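You operate a simulated robot arm through the tools that you are given. There is no shell and no other tool.

The job below is to be done with a simulated robot arm. You get a single attempt, and the scene is never put back.

TASK
Turn the black dial to 15 seconds. Take the blue sieve and put it on top of the large nut on the top of the bench. Take the small nut from the right end of the packing table and put it on the middle of the packing table. Put the bracket on top of the large socket. Take the jar from the top of the bench and leave it on the white card there. Any order will do. Set down upright: bracket, jar.

The check looks at the end state, three seconds after you hand in, the way a careful person would. Anything else that was tipped, shoved, dropped, spilled or broken makes it a failure.

THE ROBOT
A 7-joint arm with a fingered hand on a trunk, on a base that moves. Base frame: it is fixed to the floor where the robot stands at the start and does not move with it; the origin is under the middle of the robot, x ahead of it, y to its left, z up; the surface under the hand at the start is at about z = 0.85. Units: m, degrees, N and s.
With the tool pointing down near the work surface it reaches from about 0.2 to 0.66 m from the robot's upright axis, wherever it stands. Its first joint turns from -115.0 to 115.0 degrees. Places, roughly: black dial [0.5, 0, 0.9]; blue sieve (6x6x3 cm) [0.3, 0.1, 0.9]; bracket (5x6x6 cm) [0.9, 0.8, 1.3]; card [0.75, 0.25, 0.75]; jar [0.75, 0, 1]; large nut (8x7x4 cm) [0.6, 0, 0.9]; large socket (8x8x8 cm) [-0.4, 2.1, 0.8]; middle of the packing table [-1.5, 1.6, 0.8]; small nut (4x3x2 cm) [-0.5, 1.8, 0.8]. Payload 3.1 kg.
Tool frame: the origin (TCP) lies between the finger pads and is the grasp point; the fingertips stand 0.022 m ahead of it; z points along the fingers, y is the line along which they close. The gripper opens to 0.112 m; its body begins 0.06 m behind the TCP. The gripper is a hand of 3 fingers: y runs from the thumb to the fingers, the wrist lies at [0, 0, -0.218] in the tool frame, and closing takes about 1.5 s.
Orientation is that of the tool frame in the base frame, as a unit quaternion [x, y, z, w]. With the fingers straight down and closing along the base's y, the tool's x points along the base's -x, its y along +y and its z along -z.

THE INTERFACE
- The arm moves only by the tool step_arm. Its argument "motion" is a list that holds one entry, the list of rows, each a list of 7 numbers: the shift along the tool's x, y, z in m, then the turn, a rotation vector about the tool's x, y, z in degrees, then the finger opening in m, from 0 to 0.112. In form: [[[dx, dy, dz, rx, ry, rz, fingers], ...]]. A call has 1 to 20 rows; each row is the pose to reach, as a shift and turn from the pose commanded when the call began, along the tool's axes at that moment. A row lasts 0.2 s, in which the tool goes at most 0.05 m and 8.6 degrees; a call with a longer step from one row to the next is refused whole, and so is a gripper value outside its range. Where a pose cannot be reached the arm comes as near as it can. A force on the tool above 40 N (or 10 N above the force at the start of the call, whichever is more), or a blocked arm, ends the call early, and 0.2 s more pass. The fingers move at their own pace (about 0.108 m/s each) and stop on an object; they squeeze with about 25 N. The grip force told is the motor's: it shows also when the fingers shut on nothing. Time passes only in rows, and 0.2 s behind the last, so rows that repeat a pose let the fingers close. The reply holds the time, the measured pose of the TCP, the force on the tool along the base axes, the opening and the grip force, in the units named above and with some noise, with the torque about the TCP (base axes, N m) and any sound that the robot's microphone picked up, and new pictures: "pictures" is both (left out), scene, wrist or none.
- Cameras (640 x 400 px; columns grow to the right, rows downward): "scene" is now at [0.0087, 0.1444, 1.6574]; the picture's right is [-0.12, -0.99, 0.00], its down [-0.82, 0.10, -0.56] and it looks along [0.55, -0.07, -0.83] (base axes); focal length 265 px, centre (320, 200). "wrist" rides on the gripper at [0.066, 0.003, -0.08] in the tool frame; the picture's right is [-0.05, 1.00, 0.00], its down [-0.77, -0.04, -0.64] and it looks along [-0.64, -0.03, 0.77] (tool axes); focal length 275 px, centre (320, 200). There is no depth. A picture from a camera that has moved, and an enlarged one, comes with that camera's place and axes in the base frame and with its lens.
- slide_trunk(by): slides the trunk up (or, below 0, down) by that many m; the arm and the scene camera ride with it, the base frame stays. It gives what a move gives, with no picture.
- roll_base(legs): drives the robot by 1 to 6 legs, each [ahead, left, turn to the left] in m, m and degrees, along the robot's own axes; the way and the turn of a leg run together, so that a leg with both is an arc; at most 1.5 m and 180 degrees a leg. The arm and the cameras ride along, it lands a little off, and it stops where it bumps. It gives what a move gives, and a new picture of the scene camera.
- preshape(shape): the hand has 3 fingers and takes this shape, open, in about a second: jaw (thumb against the fingers, like two jaws); tri (thumb and two fingers); tip (a fingertip pinch); poke (one finger out to press); point (the index stretched); flat (the hand flat); cup (the hand cupped); fist (a fist). The gripper value then closes the fingers along that shape, each until it touches; the sizes above hold for jaw. It gives what a move gives, with no picture.
- pan_tilt(pan, tilt): turns the head with the scene camera to pan (to the left, within 155 degrees either way) and tilt (down, from -29 to 69), counted from straight ahead of the robot. It gives what a move gives, and a new picture of the scene camera.
- inspect(camera, box): a new picture of the part [left, top, right, bottom] of that camera's present view, enlarged. The clock stands still meanwhile.
- finish_job(): hands the job in; it is judged then, once.

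Places have to be worked out from the pictures, the camera data and where the tool is seen. Open the gripper and draw the arm clear of the work before you hand the job in, unless the task says otherwise.

The tools are called by a JSON object that holds its "api" and its "payload". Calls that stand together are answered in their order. step_arm: Moves the arm, as the interface text tells. Its arguments: {"type":"object","properties":{"motion":{"type":"array"},"pictures":{"type":"string","enum":["both","scene","wrist","none"]}},"required":["motion"]} The other tools are called the same way: slide_trunk (by) moves the trunk up or down; preshape (shape) gives the hand a shape; roll_base (legs) drives the base; pan_tilt (pan, tilt) turns the head that bears the scene camera; inspect (camera, box) takes an enlarged picture of a part of a camera's view; finish_job () hands the job in.

At the start:

```text
clock: 0.0
position: [0.3618, 0.0505, 1.1518]
orientation: [0.0, 1.0, 0.0, 0.0]
ft_force: [0.0, 0.1, -0.8]
torque: [0.02, 0.0, 0.01]
finger_gap: 0.1119
grip_force: 0.0
shape: jaw
trunk travel left (down, up): [-0.8, 0.19]
robot x, y, heading: [-0.0012, -0.001, 0.1]
head pan, tilt (commanded): [-7.0, 56.2]
```

scene: 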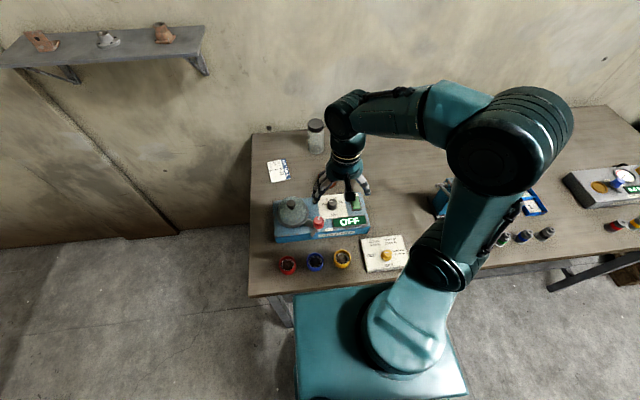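
wrist: 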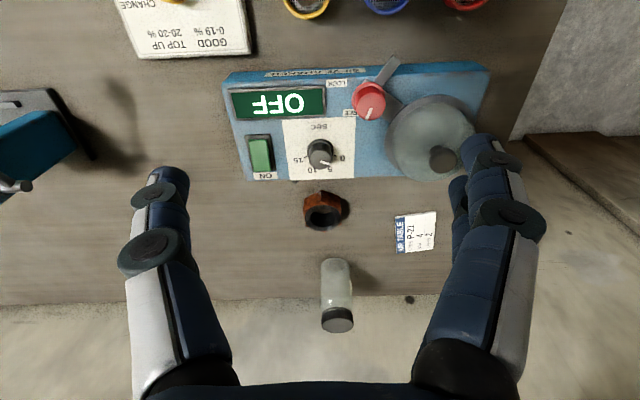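

I'll start by looking closely at the bench: the dial, the sieves, the nut, the card and the jar.

{"api": "inspect", "payload": {"camera": "wrist", "box": [220, 50, 500, 225]}}

{"api": "inspect", "payload": {"camera": "scene", "box": [240, 110, 420, 290]}}

{"api": "inspect", "payload": {"camera": "scene", "box": [0, 0, 220, 100]}}

{"api": "inspect", "payload": {"camera": "wrist", "box": [270, 170, 450, 340]}}

```text
2.29 times, centred on (360, 138) of wrist
camera zoom: at [0.295, 0.0524, 1.2337], right [0.05, 1.0, 0.0], down [0.77, -0.04, 0.64], along [0.64, -0.03, -0.77], focal length 629 px, centre (229, 343)
```

zoom: 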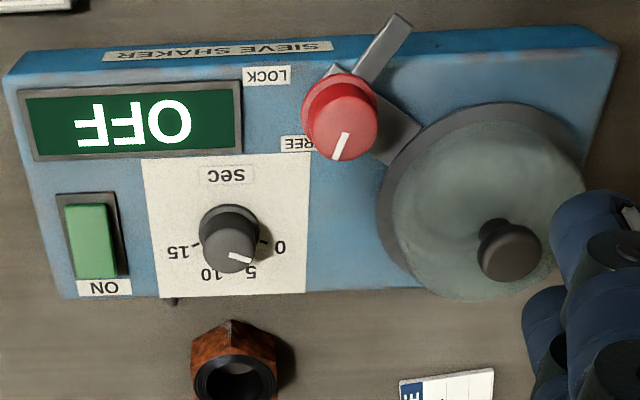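

```text
2.22 times, centred on (330, 200) of scene
camera zoom: at [0.0087, 0.1444, 1.6574], right [-0.12, -0.99, 0.0], down [-0.82, 0.1, -0.56], along [0.55, -0.07, -0.83], focal length 588 px, centre (298, 200)
```

zoom: 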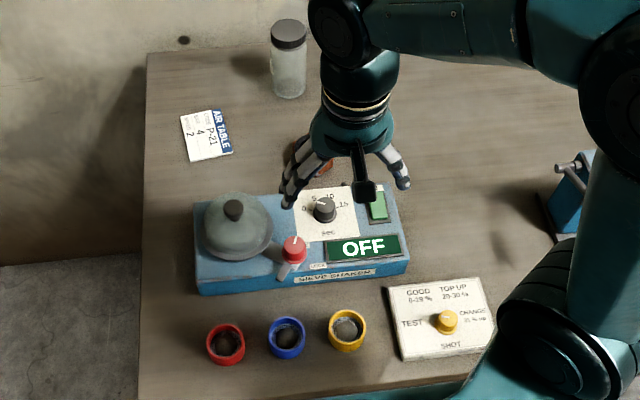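

```text
2.91 times, centred on (110, 50) of scene
camera zoom: at [0.0087, 0.1444, 1.6574], right [-0.12, -0.99, 0.0], down [-0.82, 0.1, -0.56], along [0.55, -0.07, -0.83], focal length 770 px, centre (931, 636)
```

zoom: 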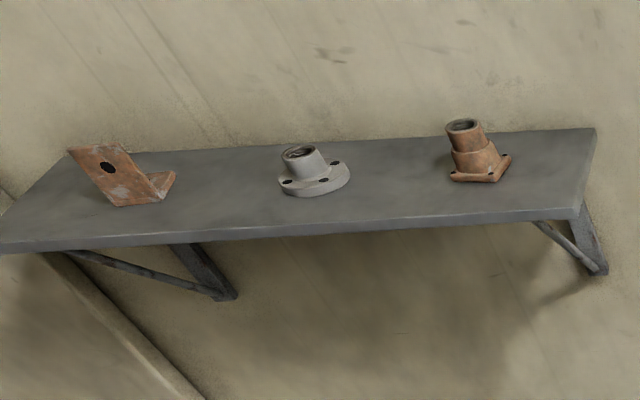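

```text
2.35 times, centred on (360, 255) of wrist
camera zoom: at [0.295, 0.0524, 1.2337], right [0.05, 1.0, 0.0], down [0.77, -0.04, 0.64], along [0.64, -0.03, -0.77], focal length 648 px, centre (226, 71)
```

zoom: 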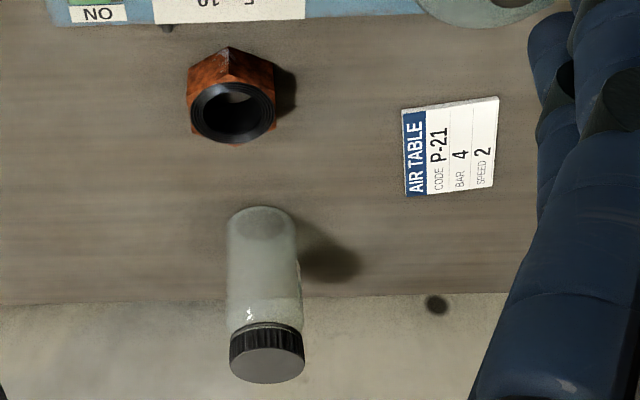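

The bench layout is clear: the dial runs 0 to 15 through 5 and 10, and the jar, card and nut lie behind the shaker. Before moving anything I'll pan the head to see the shelf and the packing table.

{"api": "pan_tilt", "payload": {"pan": 110, "tilt": 25}}

{"api": "pan_tilt", "payload": {"pan": 45, "tilt": 20}}

```text
clock: 2.0
position: [0.362, 0.0501, 1.1529]
orientation: [0.0, 1.0, 0.0, 0.0]
ft_force: [0.5, -0.3, 0.1]
torque: [0.0, 0.0, 0.0]
finger_gap: 0.1119
grip_force: 0.1
shape: jaw
trunk travel left (down, up): [-0.8, 0.19]
robot x, y, heading: [0.0015, 0.0055, 0.0]
head pan, tilt (commanded): [110.0, 25.0]
camera scene: at [-0.0931, 0.2397, 1.7029], right [0.94, 0.34, 0.0], down [0.14, -0.4, -0.91], along [-0.31, 0.85, -0.42], focal length 265 px, centre (320, 200)
```

scene: 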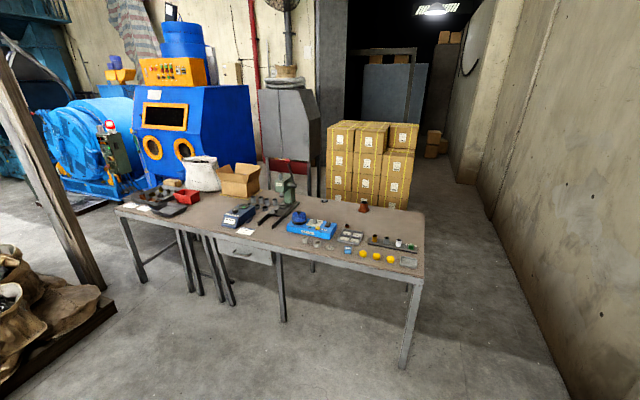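

```text
clock: 3.3
position: [0.3614, 0.0511, 1.1523]
orientation: [0.0, 1.0, 0.0, 0.0]
ft_force: [0.2, 0.4, 0.6]
torque: [-0.02, 0.04, 0.0]
finger_gap: 0.1121
grip_force: 0.2
shape: jaw
trunk travel left (down, up): [-0.8, 0.19]
robot x, y, heading: [0.001, -0.0023, -0.2]
head pan, tilt (commanded): [45.0, 20.0]
camera scene: at [0.0041, 0.2191, 1.711], right [0.71, -0.71, 0.0], down [-0.24, -0.24, -0.94], along [0.66, 0.66, -0.34], focal length 265 px, centre (320, 200)
```

scene: 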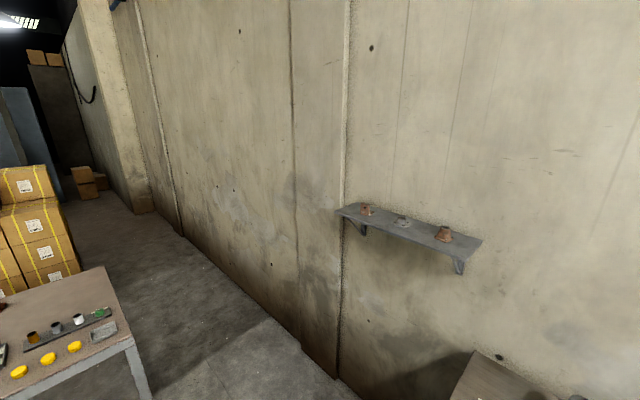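

The packing table stands to the left-rear and the shelf is on the wall ahead-left. I'll zoom in on both, starting with this view.

{"api": "inspect", "payload": {"camera": "scene", "box": [320, 190, 500, 290]}}

{"api": "inspect", "payload": {"camera": "scene", "box": [0, 260, 180, 400]}}

{"api": "pan_tilt", "payload": {"pan": 105, "tilt": 35}}

{"api": "inspect", "payload": {"camera": "scene", "box": [230, 110, 400, 220]}}

{"api": "inspect", "payload": {"camera": "scene", "box": [60, 90, 260, 220]}}

```text
3.56 times, centred on (410, 240) of scene
camera zoom: at [0.0041, 0.2191, 1.711], right [0.71, -0.71, 0.0], down [-0.24, -0.24, -0.94], along [0.66, 0.66, -0.34], focal length 941 px, centre (0, 58)
```

zoom: 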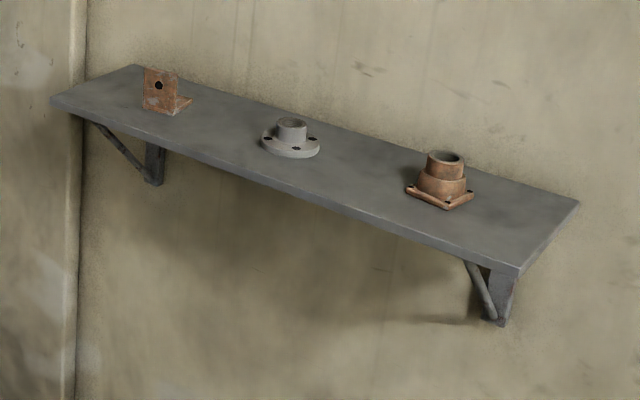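

```text
2.86 times, centred on (90, 330) of scene
camera zoom: at [0.0041, 0.2191, 1.711], right [0.71, -0.71, 0.0], down [-0.24, -0.24, -0.94], along [0.66, 0.66, -0.34], focal length 756 px, centre (977, -171)
```

zoom: 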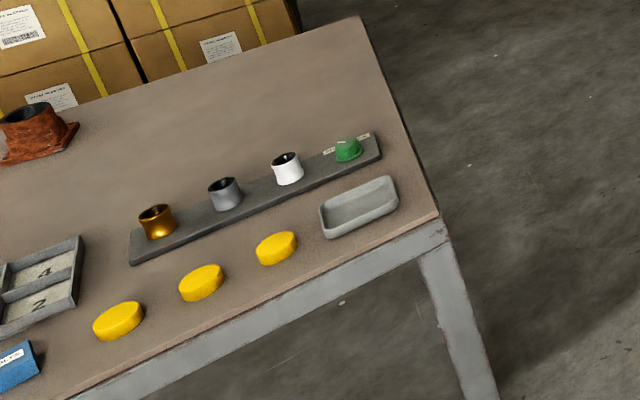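

```text
clock: 4.6
position: [0.3618, 0.0495, 1.1507]
orientation: [0.0, 1.0, 0.0, 0.0]
ft_force: [0.1, 0.0, 0.2]
torque: [-0.03, -0.01, 0.01]
finger_gap: 0.1119
grip_force: 0.1
shape: jaw
trunk travel left (down, up): [-0.8, 0.19]
robot x, y, heading: [0.0025, 0.0005, -0.1]
head pan, tilt (commanded): [105.0, 35.0]
camera scene: at [-0.0843, 0.2382, 1.6871], right [0.97, 0.26, 0.0], down [0.15, -0.55, -0.82], along [-0.21, 0.79, -0.57], focal length 265 px, centre (320, 200)
```

scene: 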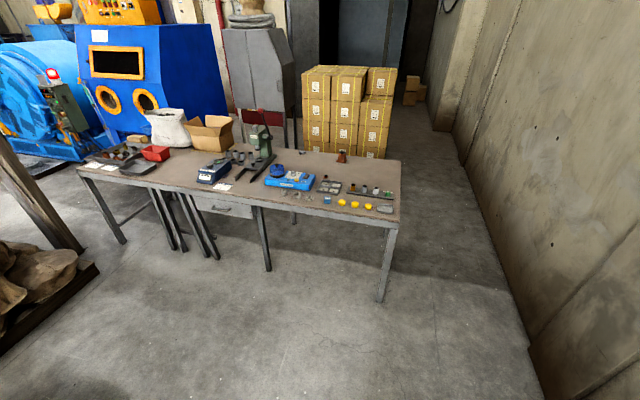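

```text
3.64 times, centred on (315, 165) of scene
camera zoom: at [-0.0843, 0.2382, 1.6871], right [0.97, 0.26, 0.0], down [0.15, -0.55, -0.82], along [-0.21, 0.79, -0.57], focal length 962 px, centre (338, 327)
```

zoom: 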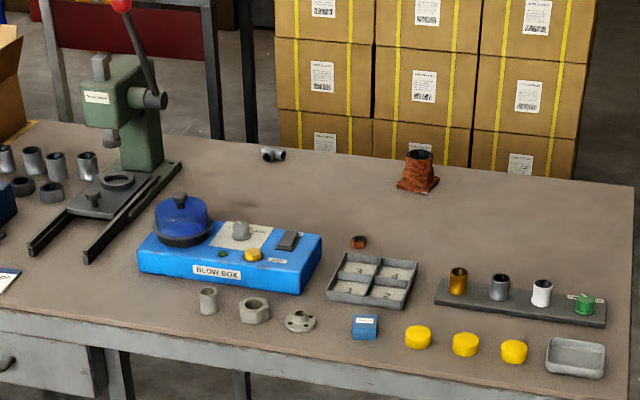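

```text
3.08 times, centred on (160, 155) of scene
camera zoom: at [-0.0843, 0.2382, 1.6871], right [0.97, 0.26, 0.0], down [0.15, -0.55, -0.82], along [-0.21, 0.79, -0.57], focal length 814 px, centre (812, 338)
```

zoom: 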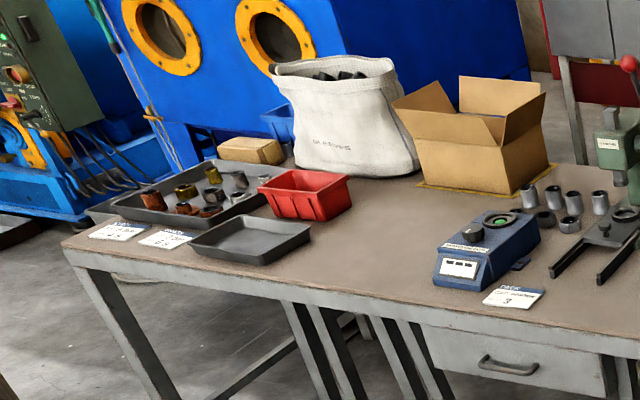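

The packing table (top at about z 0.76) has the rusty large socket near [-0.4, 2.07] and the small rusty nut near [-0.46, 1.79]. The area around [-1.5, 1.6] is free. I'll turn the head back to the bench and lower the arm a little for a closer wrist view of the dial.

{"api": "pan_tilt", "payload": {"pan": 0, "tilt": 60}}

{"api": "step_arm", "payload": {"motion": [[[-0.01, 0, 0.03, 0, 0, 0, 0.112], [-0.02, -0.002, 0.06, 0, 0, 0, 0.112], [-0.03, -0.004, 0.09, 0, 0, 0, 0.112], [-0.03, -0.004, 0.09, 0, 0, 0, 0.112]]], "pictures": "both"}}

```text
clock: 6.4
position: [0.3619, 0.0498, 1.1516]
orientation: [0.001, 1.0, 0.0, 0.0]
ft_force: [-0.3, 0.5, 0.7]
torque: [0.01, -0.02, -0.03]
finger_gap: 0.1119
grip_force: 0.1
shape: jaw
trunk travel left (down, up): [-0.8, 0.19]
robot x, y, heading: [-0.0025, 0.0055, 0.1]
head pan, tilt (commanded): [0.0, 60.0]
camera scene: at [0.005, 0.1532, 1.6528], right [0.0, -1.0, 0.0], down [-0.87, 0.0, -0.5], along [0.5, 0.0, -0.87], focal length 265 px, centre (320, 200)
```

scene: 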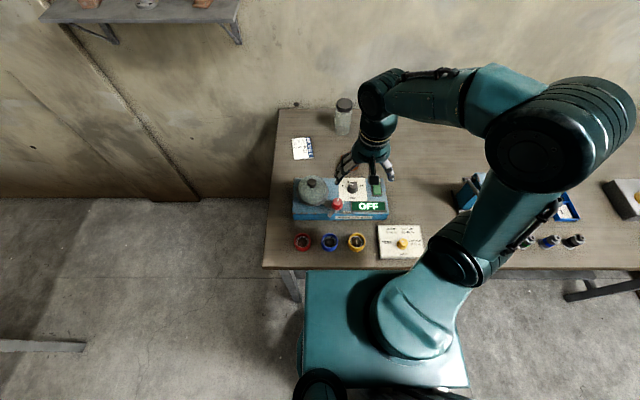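

```text
clock: 7.4
position: [0.3911, 0.0412, 1.061]
orientation: [-0.001, 1.0, 0.0, -0.001]
ft_force: [-0.5, 0.0, -0.6]
torque: [-0.02, -0.02, 0.0]
finger_gap: 0.1117
grip_force: 0.1
shape: jaw
trunk travel left (down, up): [-0.8, 0.19]
robot x, y, heading: [0.0014, 0.0014, 0.1]
head pan, tilt (commanded): [0.0, 60.0]
camera scene: at [0.0042, 0.1529, 1.6528], right [0.0, -1.0, 0.0], down [-0.87, 0.0, -0.5], along [0.5, 0.0, -0.87], focal length 265 px, centre (320, 200)
camera wrist: at [0.3241, 0.0451, 1.143], right [0.05, 1.0, 0.0], down [0.77, -0.03, 0.64], along [0.64, -0.03, -0.77], focal length 275 px, centre (320, 200)
```

scene: 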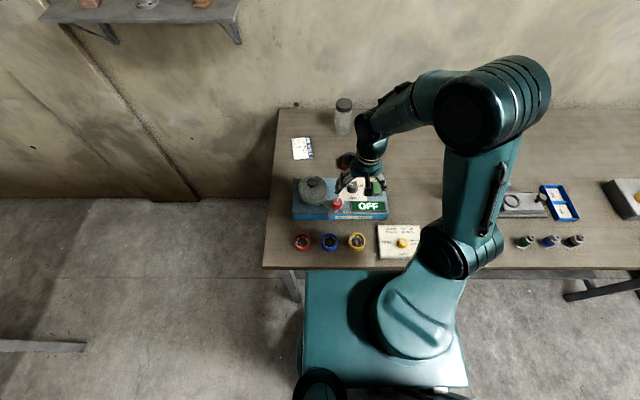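
wrist: 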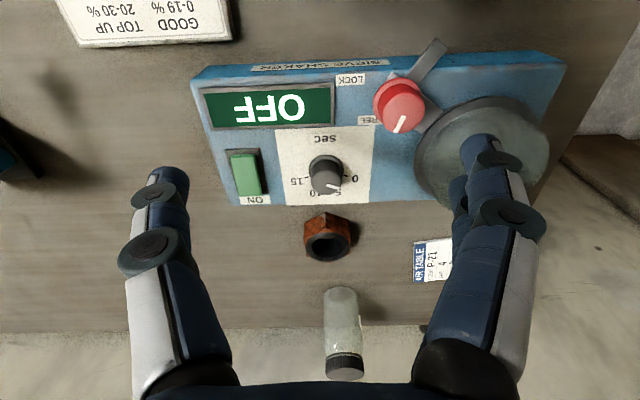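

The head is on the bench again and the wrist view shows the dial more closely. I'll zoom in on the dial and on the floor and base area to judge clearances.

{"api": "inspect", "payload": {"camera": "wrist", "box": [270, 120, 380, 210]}}

{"api": "inspect", "payload": {"camera": "scene", "box": [260, 90, 440, 270]}}

```text
4.44 times, centred on (325, 165) of wrist
camera zoom: at [0.3241, 0.0451, 1.143], right [0.05, 1.0, 0.0], down [0.77, -0.03, 0.64], along [0.64, -0.03, -0.77], focal length 1224 px, centre (298, 356)
```

zoom: 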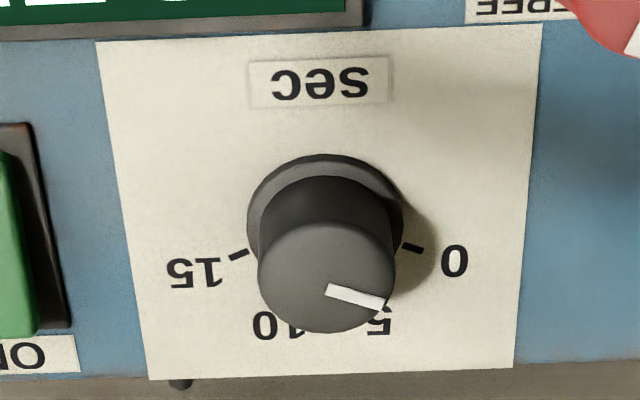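

```text
2.22 times, centred on (350, 180) of scene
camera zoom: at [0.0042, 0.1529, 1.6528], right [0.0, -1.0, 0.0], down [-0.87, 0.0, -0.5], along [0.5, 0.0, -0.87], focal length 588 px, centre (253, 244)
```

zoom: 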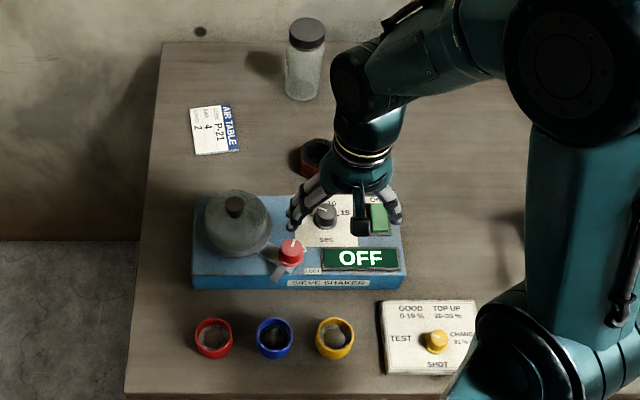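

The zoom shows the knob as about 32 mm wide with its pointer near the "0" tick. The "0" and "15" ticks sit symmetrically, roughly 133° apart clockwise. I'll hover over the dial with the hand pre-turned about -66° and the fingers part-closed, and look again from that angle.

{"api": "step_arm", "payload": {"motion": [[[-0.012, 0, 0.008, 0, 0, -8.3, 0.1], [-0.024, 0, 0.015, 0, 0, -16.6, 0.09], [-0.036, 0.001, 0.023, 0, 0, -24.9, 0.08], [-0.048, 0.001, 0.03, 0, 0, -33.2, 0.07], [-0.06, 0.002, 0.038, 0, 0, -41.5, 0.07], [-0.073, 0.002, 0.045, 0, 0, -49.8, 0.07], [-0.085, 0.002, 0.053, 0, 0, -58.1, 0.07], [-0.097, 0.002, 0.061, 0, 0, -66.4, 0.07], [-0.097, 0.002, 0.061, 0, 0, -66.4, 0.07]]], "pictures": "both"}}

{"api": "inspect", "payload": {"camera": "wrist", "box": [200, 80, 440, 260]}}

```text
clock: 9.4
position: [0.4878, 0.0481, 1.0007]
orientation: [-0.549, 0.836, 0.0, 0.0]
ft_force: [-0.6, 0.5, 0.5]
torque: [-0.02, 0.0, 0.01]
finger_gap: 0.0703
grip_force: 0.0
shape: jaw
trunk travel left (down, up): [-0.8, 0.19]
robot x, y, heading: [0.0002, 0.0012, 0.2]
head pan, tilt (commanded): [0.0, 60.0]
camera scene: at [0.0046, 0.153, 1.6528], right [0.0, -1.0, 0.0], down [-0.87, 0.0, -0.5], along [0.5, 0.0, -0.87], focal length 265 px, centre (320, 200)
camera wrist: at [0.4589, -0.0124, 1.0834], right [-0.9, 0.44, 0.0], down [0.34, 0.69, 0.64], along [0.28, 0.57, -0.77], focal length 275 px, centre (320, 200)
```

scene: 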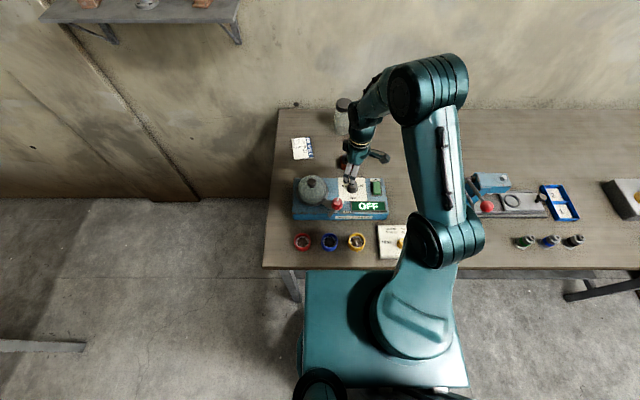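
wrist: 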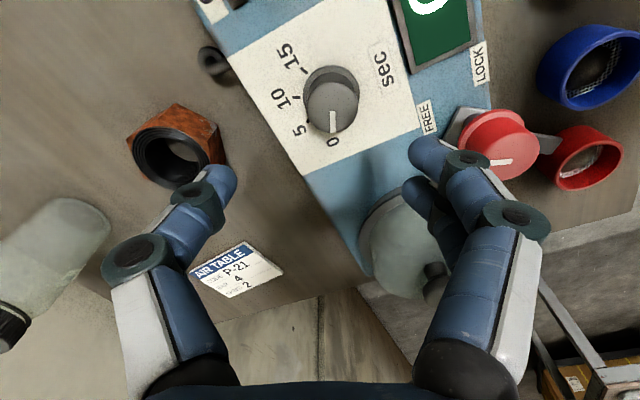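

```text
2.22 times, centred on (320, 170) of wrist
camera zoom: at [0.4589, -0.0124, 1.0834], right [-0.9, 0.44, 0.0], down [0.34, 0.69, 0.64], along [0.28, 0.57, -0.77], focal length 612 px, centre (320, 267)
```

zoom: 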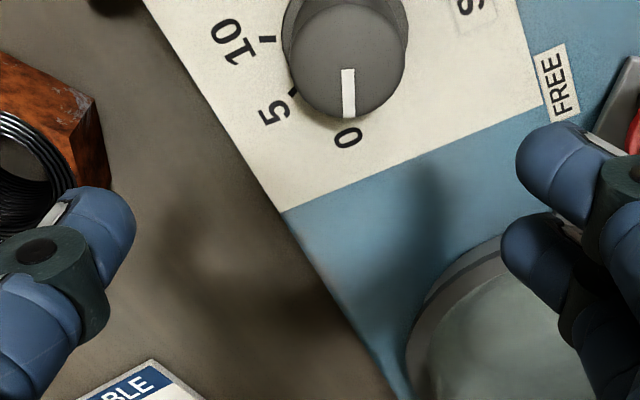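

In this view the pointer lines up with "0", and the knob sits a bit off the hand's axis. I'll zoom in on the knob from here to fix its centre.

{"api": "inspect", "payload": {"camera": "wrist", "box": [260, 30, 420, 160]}}

```text
3.08 times, centred on (340, 95) of wrist
camera zoom: at [0.4589, -0.0124, 1.0834], right [-0.9, 0.44, 0.0], down [0.34, 0.69, 0.64], along [0.28, 0.57, -0.77], focal length 847 px, centre (258, 523)
```

zoom: 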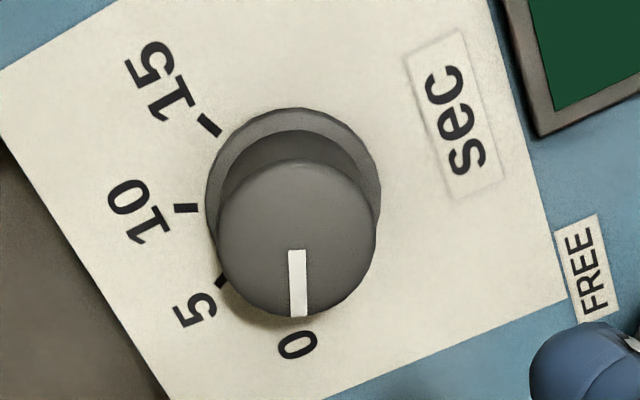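

From two views, the knob axis comes out at about [0.479, 0.044] with its top near z 0.933, and the pointer is on 0 (22.9° past +y). I'll narrow the fingers to 0.05, turn to -58° and come down around it, keeping the tips about 9 mm above the plate.

{"api": "step_arm", "payload": {"motion": [[[0.0073, 0.0067, 0.01, 0, 0, 4, 0.052], [0.0073, 0.0067, 0.02, 0, 0, 8.4, 0.052], [0.0073, 0.0067, 0.03, 0, 0, 8.4, 0.052], [0.0073, 0.0067, 0.03, 0, 0, 8.4, 0.052]]], "pictures": "both"}}

{"api": "inspect", "payload": {"camera": "wrist", "box": [200, 80, 440, 260]}}

```text
clock: 10.4
position: [0.4787, 0.0437, 0.9714]
orientation: [-0.485, 0.875, 0.0, 0.0]
ft_force: [-0.7, -0.6, -0.1]
torque: [0.01, -0.02, 0.01]
finger_gap: 0.0526
grip_force: 0.1
shape: jaw
trunk travel left (down, up): [-0.8, 0.19]
robot x, y, heading: [0.0014, -0.0006, -0.0]
head pan, tilt (commanded): [0.0, 60.0]
camera scene: at [0.0049, 0.1532, 1.6528], right [0.0, -1.0, 0.0], down [-0.87, 0.0, -0.5], along [0.5, 0.0, -0.87], focal length 265 px, centre (320, 200)
camera wrist: at [0.4411, -0.0116, 1.0543], right [-0.82, 0.57, 0.0], down [0.44, 0.64, 0.64], along [0.36, 0.52, -0.77], focal length 275 px, centre (320, 200)
```

scene: 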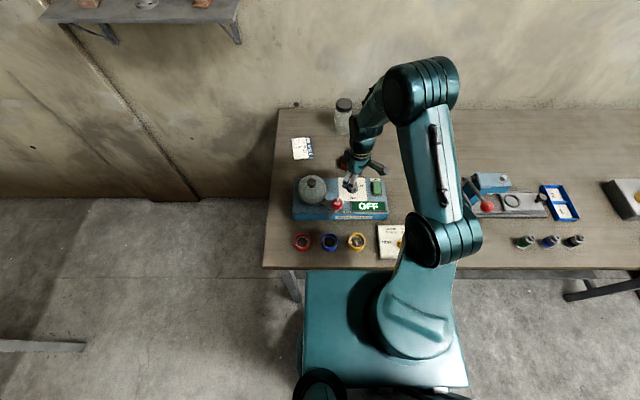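
wrist: 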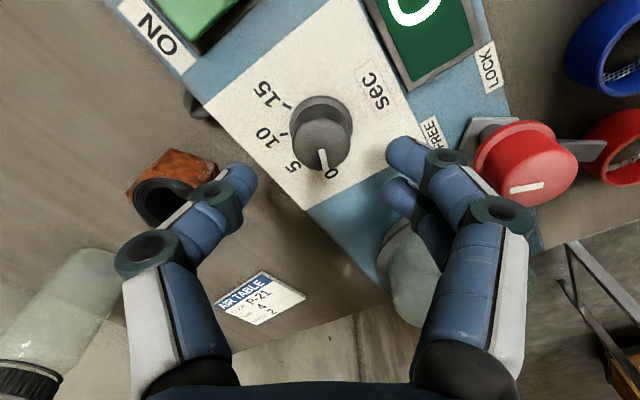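

```text
2.22 times, centred on (320, 170) of wrist
camera zoom: at [0.4411, -0.0116, 1.0543], right [-0.82, 0.57, 0.0], down [0.44, 0.64, 0.64], along [0.36, 0.52, -0.77], focal length 612 px, centre (320, 267)
```

zoom: 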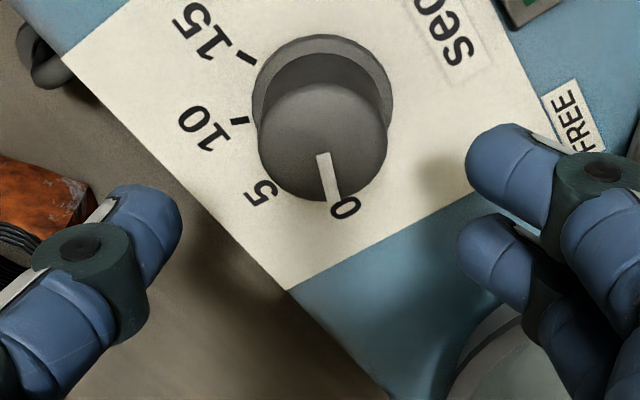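

The knob sits almost exactly where my estimate projects it, within about 2 mm. I'll descend the remaining 33 mm and close on it.

{"api": "step_arm", "payload": {"motion": [[[0, 0, 0.01, 0, 0, 0, 0.052], [0, 0, 0.02, 0, 0, 0, 0.052], [0, 0, 0.028, 0, 0, 0, 0.052], [0, 0, 0.034, 0, 0, 0, 0.052], [0, 0, 0.034, 0, 0, 0, 0.052]]], "pictures": "both"}}

```text
clock: 11.6
position: [0.4808, 0.0437, 0.9373]
orientation: [-0.484, 0.875, 0.0, 0.0]
ft_force: [0.1, 0.2, -0.5]
torque: [0.0, -0.01, -0.02]
finger_gap: 0.0526
grip_force: 0.1
shape: jaw
trunk travel left (down, up): [-0.8, 0.19]
robot x, y, heading: [0.0017, -0.0018, 0.1]
head pan, tilt (commanded): [0.0, 60.0]
camera scene: at [0.005, 0.1531, 1.6528], right [0.0, -1.0, 0.0], down [-0.87, 0.0, -0.5], along [0.5, 0.0, -0.87], focal length 265 px, centre (320, 200)
camera wrist: at [0.4421, -0.0114, 1.0195], right [-0.82, 0.57, 0.0], down [0.44, 0.64, 0.64], along [0.36, 0.52, -0.77], focal length 275 px, centre (320, 200)
```

scene: 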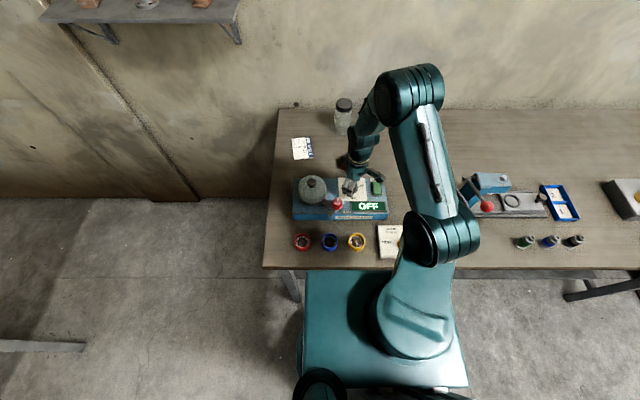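
wrist: 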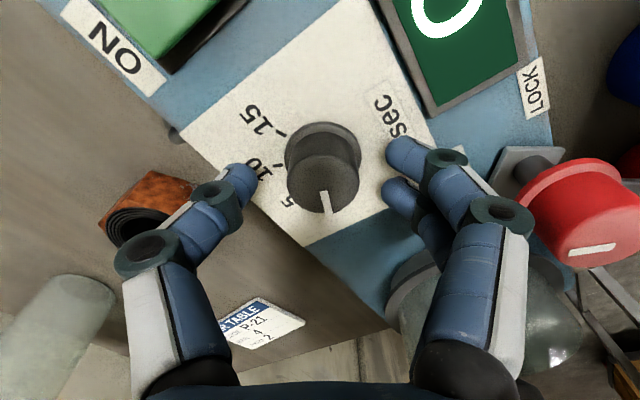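

The knob is centred between the fingers. I'll close on it now.

{"api": "step_arm", "payload": {"motion": [[[0, 0, 0, 0, 0, 0, 0.04], [0, 0, 0, 0, 0, 0, 0.03], [0, 0, 0, 0, 0, 0, 0.02], [0, 0, 0, 0, 0, 0, 0.015], [0, 0, 0, 0, 0, 0, 0.015], [0, 0, 0, 0, 0, 0, 0.015], [0, 0, 0, 0, 0, 0, 0.015]]], "pictures": "wrist"}}

```text
clock: 13.2
position: [0.48, 0.0451, 0.9373]
orientation: [-0.485, 0.875, 0.0, -0.001]
ft_force: [0.1, -0.4, -1.6]
torque: [0.01, 0.03, 0.02]
finger_gap: 0.0206
grip_force: 24.4
shape: jaw
trunk travel left (down, up): [-0.8, 0.19]
robot x, y, heading: [-0.0021, -0.0066, 0.0]
head pan, tilt (commanded): [0.0, 60.0]
camera wrist: at [0.4422, -0.0115, 1.0194], right [-0.82, 0.57, 0.0], down [0.44, 0.64, 0.64], along [0.36, 0.52, -0.77], focal length 275 px, centre (320, 200)
```

wrist: 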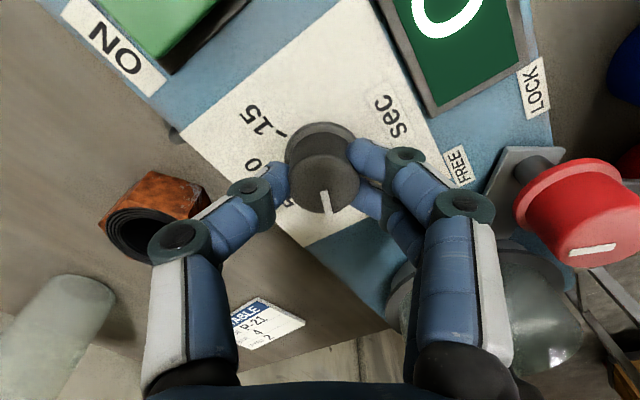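

The fingers hold the knob with 24 N. I'll turn it clockwise seen from above (positive about the tool axis) by 134°.

{"api": "step_arm", "payload": {"motion": [[[0, 0, 0, 0, 0, 8.3, 0.012], [0, 0, 0, 0, 0, 16.7, 0.012], [0, 0, 0, 0, 0, 25.1, 0.012], [0, 0, 0, 0, 0, 33.5, 0.012], [0, 0, 0, 0, 0, 41.9, 0.012], [0, 0, 0, 0, 0, 50.3, 0.012], [0, 0, 0, 0, 0, 58.7, 0.012], [0, 0, 0, 0, 0, 67, 0.012], [0, 0, 0, 0, 0, 75.4, 0.012], [0, 0, 0, 0, 0, 83.8, 0.012], [0, 0, 0, 0, 0, 92.2, 0.012], [0, 0, 0, 0, 0, 100.6, 0.012], [0, 0, 0, 0, 0, 109, 0.012], [0, 0, 0, 0, 0, 117.4, 0.012], [0, 0, 0, 0, 0, 125.8, 0.012], [0, 0, 0, 0, 0, 134, 0.012], [0, 0, 0, 0, 0, 134, 0.012], [0, 0, 0, 0, 0, 134, 0.012]]], "pictures": "both"}}

```text
clock: 17.0
position: [0.4787, 0.0453, 0.9372]
orientation: [0.616, 0.788, 0.0, 0.0]
ft_force: [-6.5, 4.0, 1.8]
torque: [0.06, 0.1, 0.0]
finger_gap: 0.0206
grip_force: 25.1
shape: jaw
trunk travel left (down, up): [-0.8, 0.19]
robot x, y, heading: [-0.0003, 0.0016, 0.2]
head pan, tilt (commanded): [0.0, 60.0]
camera scene: at [0.0033, 0.1545, 1.6527], right [0.0, -1.0, 0.0], down [-0.87, 0.0, -0.5], along [0.5, 0.0, -0.87], focal length 265 px, centre (320, 200)
camera wrist: at [0.4649, 0.1092, 1.0191], right [0.98, 0.2, 0.0], down [0.15, -0.76, 0.64], along [0.13, -0.62, -0.77], focal length 275 px, centre (320, 200)
```

scene: 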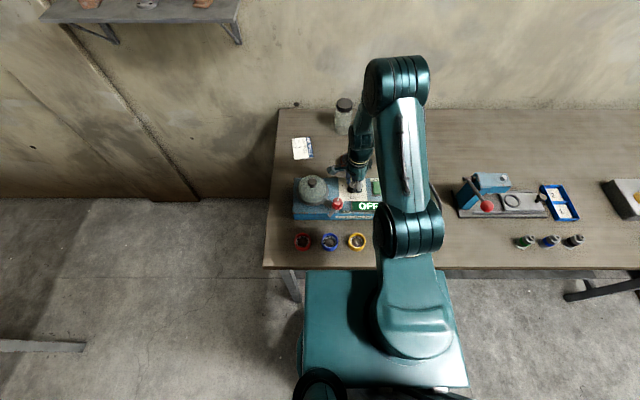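
wrist: 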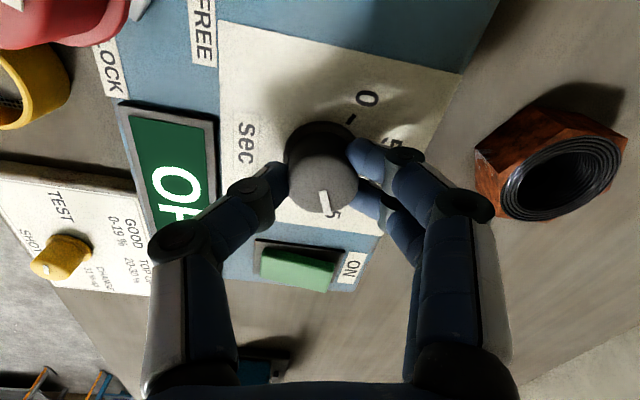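

The knob turned with the hand and the pointer now faces "15". I'll zoom in to check its angle before letting go.

{"api": "inspect", "payload": {"camera": "wrist", "box": [240, 80, 420, 260]}}

```text
2.22 times, centred on (330, 170) of wrist
camera zoom: at [0.4649, 0.1092, 1.0191], right [0.98, 0.2, 0.0], down [0.15, -0.76, 0.64], along [0.13, -0.62, -0.77], focal length 612 px, centre (298, 267)
```

zoom: 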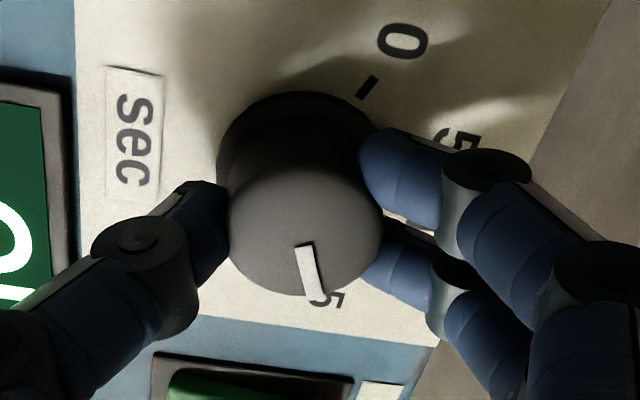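

The pointer measures about 22° past -y, which matches the mirror of the "0" tick. I'll open the fingers and lift straight up, then check against the tick itself.

{"api": "step_arm", "payload": {"motion": [[[0, 0, 0, 0, 0, 0, 0.03], [0, 0, 0, 0, 0, 0, 0.05], [0, 0, 0, 0, 0, 0, 0.052], [0, 0, -0.015, 0, 0, 0, 0.052], [0, 0, -0.035, 0, 0, 0, 0.052], [0, 0, -0.06, 0, 0, 0, 0.052], [0, 0, -0.08, 0, 0, 0, 0.06], [0, 0, -0.08, 0, 0, 0, 0.06]]], "pictures": "wrist"}}

{"api": "inspect", "payload": {"camera": "wrist", "box": [240, 60, 400, 170]}}

```text
clock: 18.8
position: [0.4804, 0.0448, 1.0186]
orientation: [0.615, 0.789, 0.0, 0.001]
ft_force: [-0.5, 0.0, -0.9]
torque: [-0.01, 0.03, -0.04]
finger_gap: 0.0593
grip_force: 0.0
shape: jaw
trunk travel left (down, up): [-0.8, 0.19]
robot x, y, heading: [0.0005, -0.0022, -0.0]
head pan, tilt (commanded): [0.0, 60.0]
camera wrist: at [0.4666, 0.1083, 1.0988], right [0.98, 0.2, 0.0], down [0.15, -0.76, 0.64], along [0.12, -0.62, -0.77], focal length 275 px, centre (320, 200)
```

wrist: 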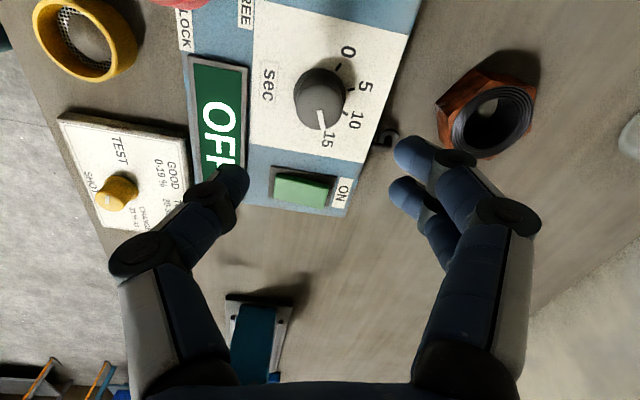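

```text
3.64 times, centred on (320, 115) of wrist
camera zoom: at [0.4666, 0.1083, 1.0988], right [0.98, 0.2, 0.0], down [0.15, -0.76, 0.64], along [0.12, -0.62, -0.77], focal length 1001 px, centre (320, 509)
```

zoom: 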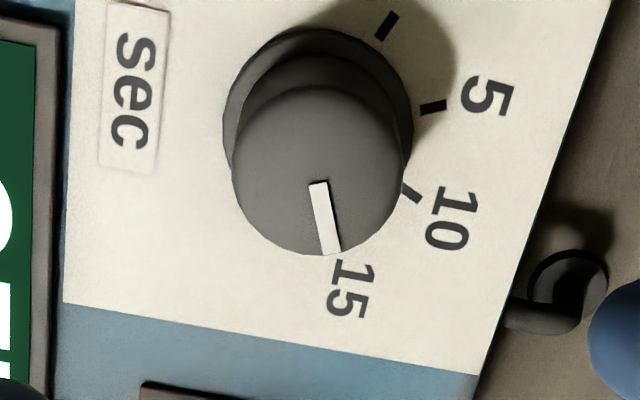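

The tick geometry gives 45° per 5 s, and the pointer is on 15 within about 1°. Next is the blue sieve: I estimate it at about [0.30, 0.12] and will hover over it with the fingers closing along x, since its neighbours lie along y.

{"api": "step_arm", "payload": {"motion": [[[0, 0, -0.02, 0, 0, 0, 0.07], [0.03, -0.039, -0.03, 0, 0, 4, 0.09], [0.06, -0.078, -0.03, 0, 0, 8, 0.09], [0.09, -0.117, -0.03, 0, 0, 12, 0.09], [0.118, -0.156, -0.02, 0, 0, 14.1, 0.09], [0.118, -0.156, -0.02, 0, 0, 14.1, 0.09], [0.118, -0.156, -0.02, 0, 0, 14.1, 0.09]]], "pictures": "both"}}

{"api": "inspect", "payload": {"camera": "wrist", "box": [180, 40, 460, 240]}}

```text
refused: row 2 steps farther than a row can; nothing moved
```

```text
2.00 times, centred on (320, 140) of wrist
camera zoom: at [0.4666, 0.1083, 1.0988], right [0.98, 0.2, 0.0], down [0.15, -0.76, 0.64], along [0.12, -0.62, -0.77], focal length 551 px, centre (320, 320)
```

zoom: 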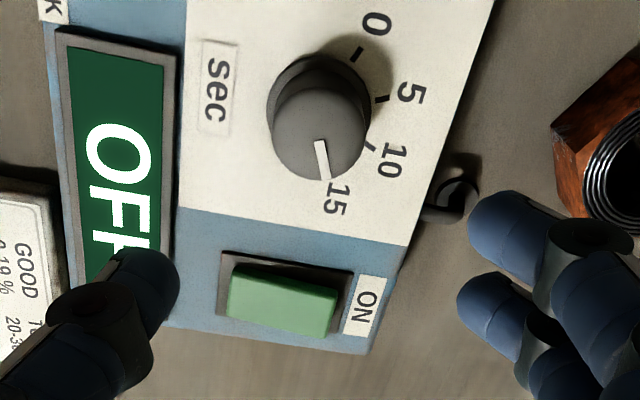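

The call was refused because row 2 stepped slightly over 0.05 m. I'll send the same move again with smaller steps.

{"api": "step_arm", "payload": {"motion": [[[0, 0, -0.025, 0, 0, 0, 0.07], [0.022, -0.03, -0.03, 0, 0, 3, 0.09], [0.046, -0.061, -0.03, 0, 0, 6, 0.09], [0.07, -0.092, -0.03, 0, 0, 9, 0.09], [0.094, -0.124, -0.025, 0, 0, 12, 0.09], [0.118, -0.156, -0.02, 0, 0, 14.1, 0.09], [0.118, -0.156, -0.02, 0, 0, 14.1, 0.09], [0.118, -0.156, -0.02, 0, 0, 14.1, 0.09]]], "pictures": "both"}}

{"api": "inspect", "payload": {"camera": "wrist", "box": [180, 40, 460, 240]}}

```text
clock: 20.6
position: [0.2982, 0.1182, 1.0363]
orientation: [0.708, 0.707, 0.0, 0.0]
ft_force: [0.8, 0.6, 0.3]
torque: [-0.01, -0.01, -0.01]
finger_gap: 0.0899
grip_force: 0.1
shape: jaw
out of reach, approached as far as the arm can: row 4
trunk travel left (down, up): [-0.8, 0.19]
robot x, y, heading: [0.0011, -0.0024, 0.2]
head pan, tilt (commanded): [0.0, 60.0]
camera scene: at [0.0043, 0.1541, 1.6527], right [0.0, -1.0, 0.0], down [-0.87, 0.0, -0.5], along [0.5, 0.0, -0.87], focal length 265 px, centre (320, 200)
camera wrist: at [0.3008, 0.1842, 1.1188], right [1.0, -0.05, 0.0], down [-0.04, -0.77, 0.64], along [-0.03, -0.64, -0.77], focal length 275 px, centre (320, 200)
```

scene: 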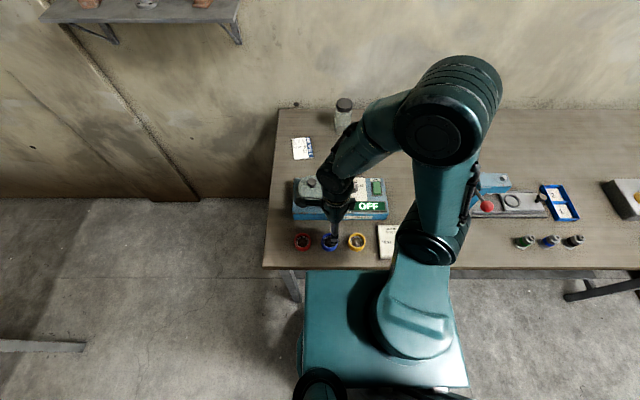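
wrist: 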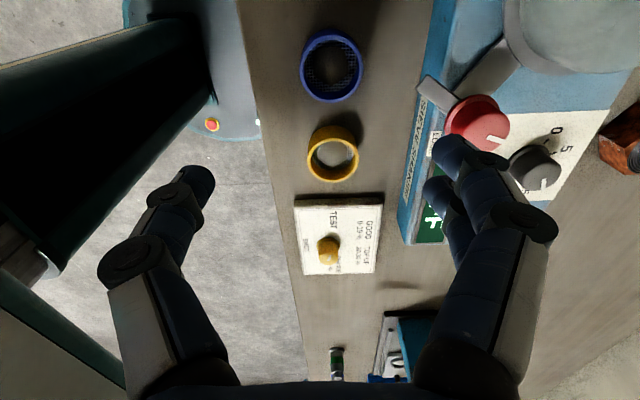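

```text
2.00 times, centred on (320, 140) of wrist
camera zoom: at [0.3008, 0.1842, 1.1188], right [1.0, -0.05, 0.0], down [-0.04, -0.77, 0.64], along [-0.03, -0.64, -0.77], focal length 551 px, centre (320, 320)
```

zoom: 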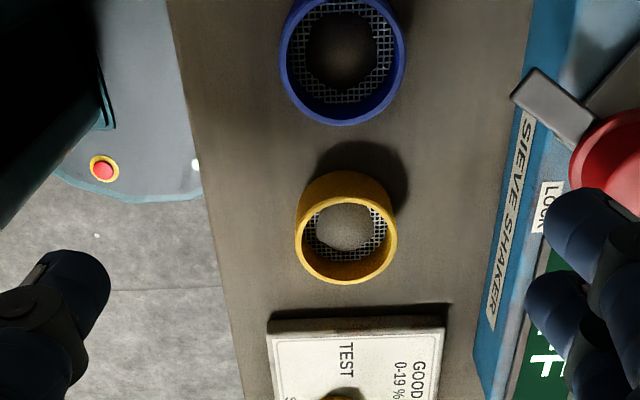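

The blue sieve's rim is near [0.308, 0.122]. The shaker's grey lever ends around [0.363, 0.12] beside it, so closing along x would hit it. I'll turn the hand to a -45° diagonal instead and hover closer.

{"api": "step_arm", "payload": {"motion": [[[0.001, 0.003, 0.0, 0, 0, -8.4, 0.085], [0.002, 0.006, 0.0, 0, 0, -16.8, 0.085], [0.004, 0.01, 0.0, 0, 0, -25.2, 0.085], [0.004, 0.01, 0.0, 0, 0, -33.6, 0.085], [0.004, 0.01, 0.0, 0, 0, -42, 0.085], [0.004, 0.01, 0.0, 0, 0, -50.4, 0.085], [0.004, 0.01, 0.0, 0, 0, -58.8, 0.085], [0.004, 0.01, 0.0, 0, 0, -67.2, 0.085], [0.004, 0.01, 0.0, 0, 0, -75.6, 0.085], [0.004, 0.01, 0.0, 0, 0, -84, 0.085], [0.004, 0.01, 0.0, 0, 0, -92.4, 0.085], [0.004, 0.01, 0.0, 0, 0, -100.8, 0.085], [0.004, 0.01, 0.0, 0, 0, -109.2, 0.085], [0.004, 0.01, 0.0, 0, 0, -117.6, 0.085], [0.004, 0.01, 0.0, 0, 0, -126, 0.085], [0.004, 0.01, 0.015, 0, 0, -132, 0.085], [0.004, 0.01, 0.03, 0, 0, -135, 0.085], [0.004, 0.01, 0.03, 0, 0, -135, 0.085]]], "pictures": "both"}}

{"api": "inspect", "payload": {"camera": "wrist", "box": [200, 60, 440, 240]}}

```text
clock: 24.4
position: [0.3108, 0.1257, 1.0066]
orientation: [-0.383, 0.924, -0.001, 0.0]
ft_force: [-0.6, 0.7, -0.1]
torque: [0.03, -0.01, -0.03]
finger_gap: 0.0852
grip_force: 0.1
shape: jaw
trunk travel left (down, up): [-0.8, 0.19]
robot x, y, heading: [0.0003, 0.0048, 0.0]
head pan, tilt (commanded): [0.0, 60.0]
camera scene: at [0.0048, 0.1529, 1.6528], right [0.0, -1.0, 0.0], down [-0.87, 0.0, -0.5], along [0.5, 0.0, -0.87], focal length 265 px, centre (320, 200)
camera wrist: at [0.2605, 0.0795, 1.0883], right [-0.67, 0.74, 0.0], down [0.57, 0.52, 0.64], along [0.47, 0.43, -0.77], focal length 275 px, centre (320, 200)
```

scene: 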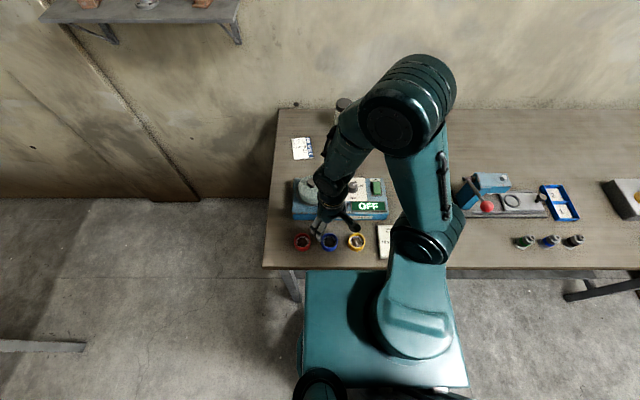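
wrist: 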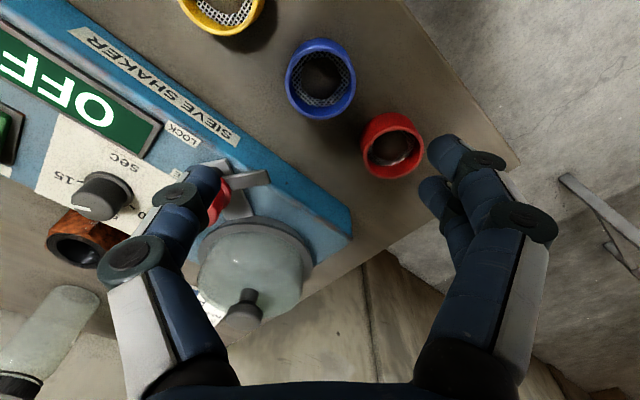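

```text
2.22 times, centred on (320, 150) of wrist
camera zoom: at [0.2605, 0.0795, 1.0883], right [-0.67, 0.74, 0.0], down [0.57, 0.52, 0.64], along [0.47, 0.43, -0.77], focal length 612 px, centre (320, 311)
```

zoom: 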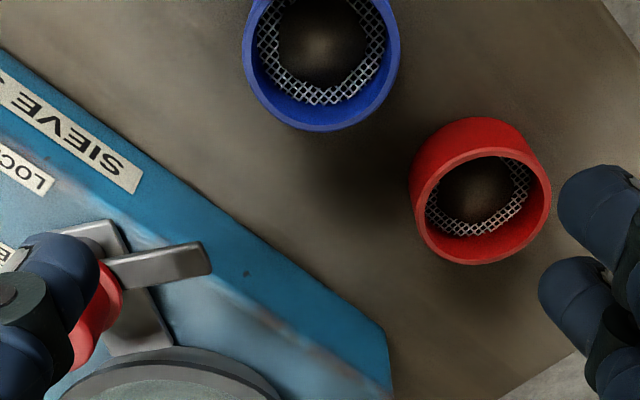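

The lever and the two neighbouring sieves are all visible from here. I'll zoom in on the blue sieve's full rim to fix its centre and height.

{"api": "inspect", "payload": {"camera": "wrist", "box": [260, 20, 440, 190]}}

```text
2.35 times, centred on (350, 105) of wrist
camera zoom: at [0.2605, 0.0795, 1.0883], right [-0.67, 0.74, 0.0], down [0.57, 0.52, 0.64], along [0.47, 0.43, -0.77], focal length 648 px, centre (249, 424)
```

zoom: 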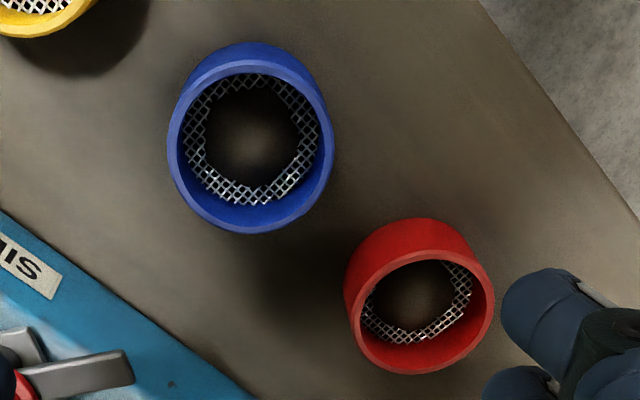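

Both views agree: the rim centre is at [0.3075, 0.123], the top at z 0.88 and the rim about 51 mm wide. I'll shift 4 mm and descend to just above it, then look again.

{"api": "step_arm", "payload": {"motion": [[[0.002, 0, 0.025, 0, 0, 0, 0.085], [0.0045, 0, 0.05, 0, 0, 0, 0.085], [0.0045, 0, 0.075, 0, 0, 0, 0.085], [0.0045, 0, 0.09, 0, 0, 0, 0.085], [0.0045, 0, 0.09, 0, 0, 0, 0.085]]], "pictures": "wrist"}}

```text
clock: 25.6
position: [0.3039, 0.1216, 0.9176]
orientation: [-0.382, 0.924, -0.001, 0.001]
ft_force: [0.1, -0.8, 0.1]
torque: [-0.02, -0.01, 0.0]
finger_gap: 0.0852
grip_force: 0.1
shape: jaw
trunk travel left (down, up): [-0.8, 0.19]
robot x, y, heading: [0.0016, 0.0024, -0.1]
head pan, tilt (commanded): [0.0, 60.0]
camera wrist: at [0.2557, 0.076, 0.9992], right [-0.67, 0.74, 0.0], down [0.57, 0.52, 0.64], along [0.47, 0.43, -0.77], focal length 275 px, centre (320, 200)
```

wrist: 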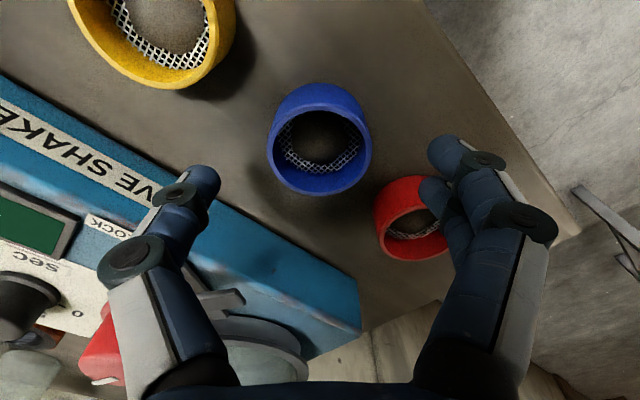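

The sieve is centred within about 2 mm. The red sieve is close to one finger, so I'll turn another -10°, narrow the opening to 0.075, and descend to the grasp height.

{"api": "step_arm", "payload": {"motion": [[[-0.002, 0, 0, 0, 0, -5, 0.075], [-0.002, 0, 0, 0, 0, -10, 0.075], [-0.002, 0, 0.012, 0, 0, -10, 0.075], [-0.002, 0, 0.024, 0, 0, -10, 0.075], [-0.002, 0, 0.034, 0, 0, -10, 0.075], [-0.002, 0, 0.0395, 0, 0, -10, 0.075], [-0.002, 0, 0.0395, 0, 0, -10, 0.075]]], "pictures": "wrist"}}

```text
clock: 27.2
position: [0.3082, 0.124, 0.8769]
orientation: [-0.461, 0.887, 0.0, 0.0]
ft_force: [-0.1, -0.3, -0.2]
torque: [0.01, 0.03, 0.01]
finger_gap: 0.0753
grip_force: 0.2
shape: jaw
trunk travel left (down, up): [-0.8, 0.19]
robot x, y, heading: [-0.0018, 0.001, 0.0]
head pan, tilt (commanded): [0.0, 60.0]
camera wrist: at [0.2665, 0.0702, 0.9591], right [-0.79, 0.61, 0.0], down [0.47, 0.61, 0.64], along [0.39, 0.5, -0.77], focal length 275 px, centre (320, 200)
```

wrist: 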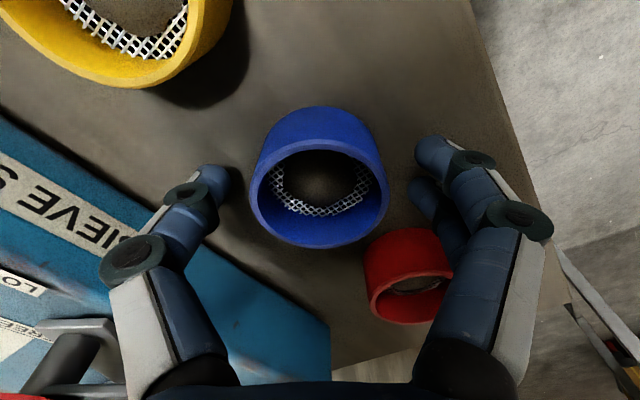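

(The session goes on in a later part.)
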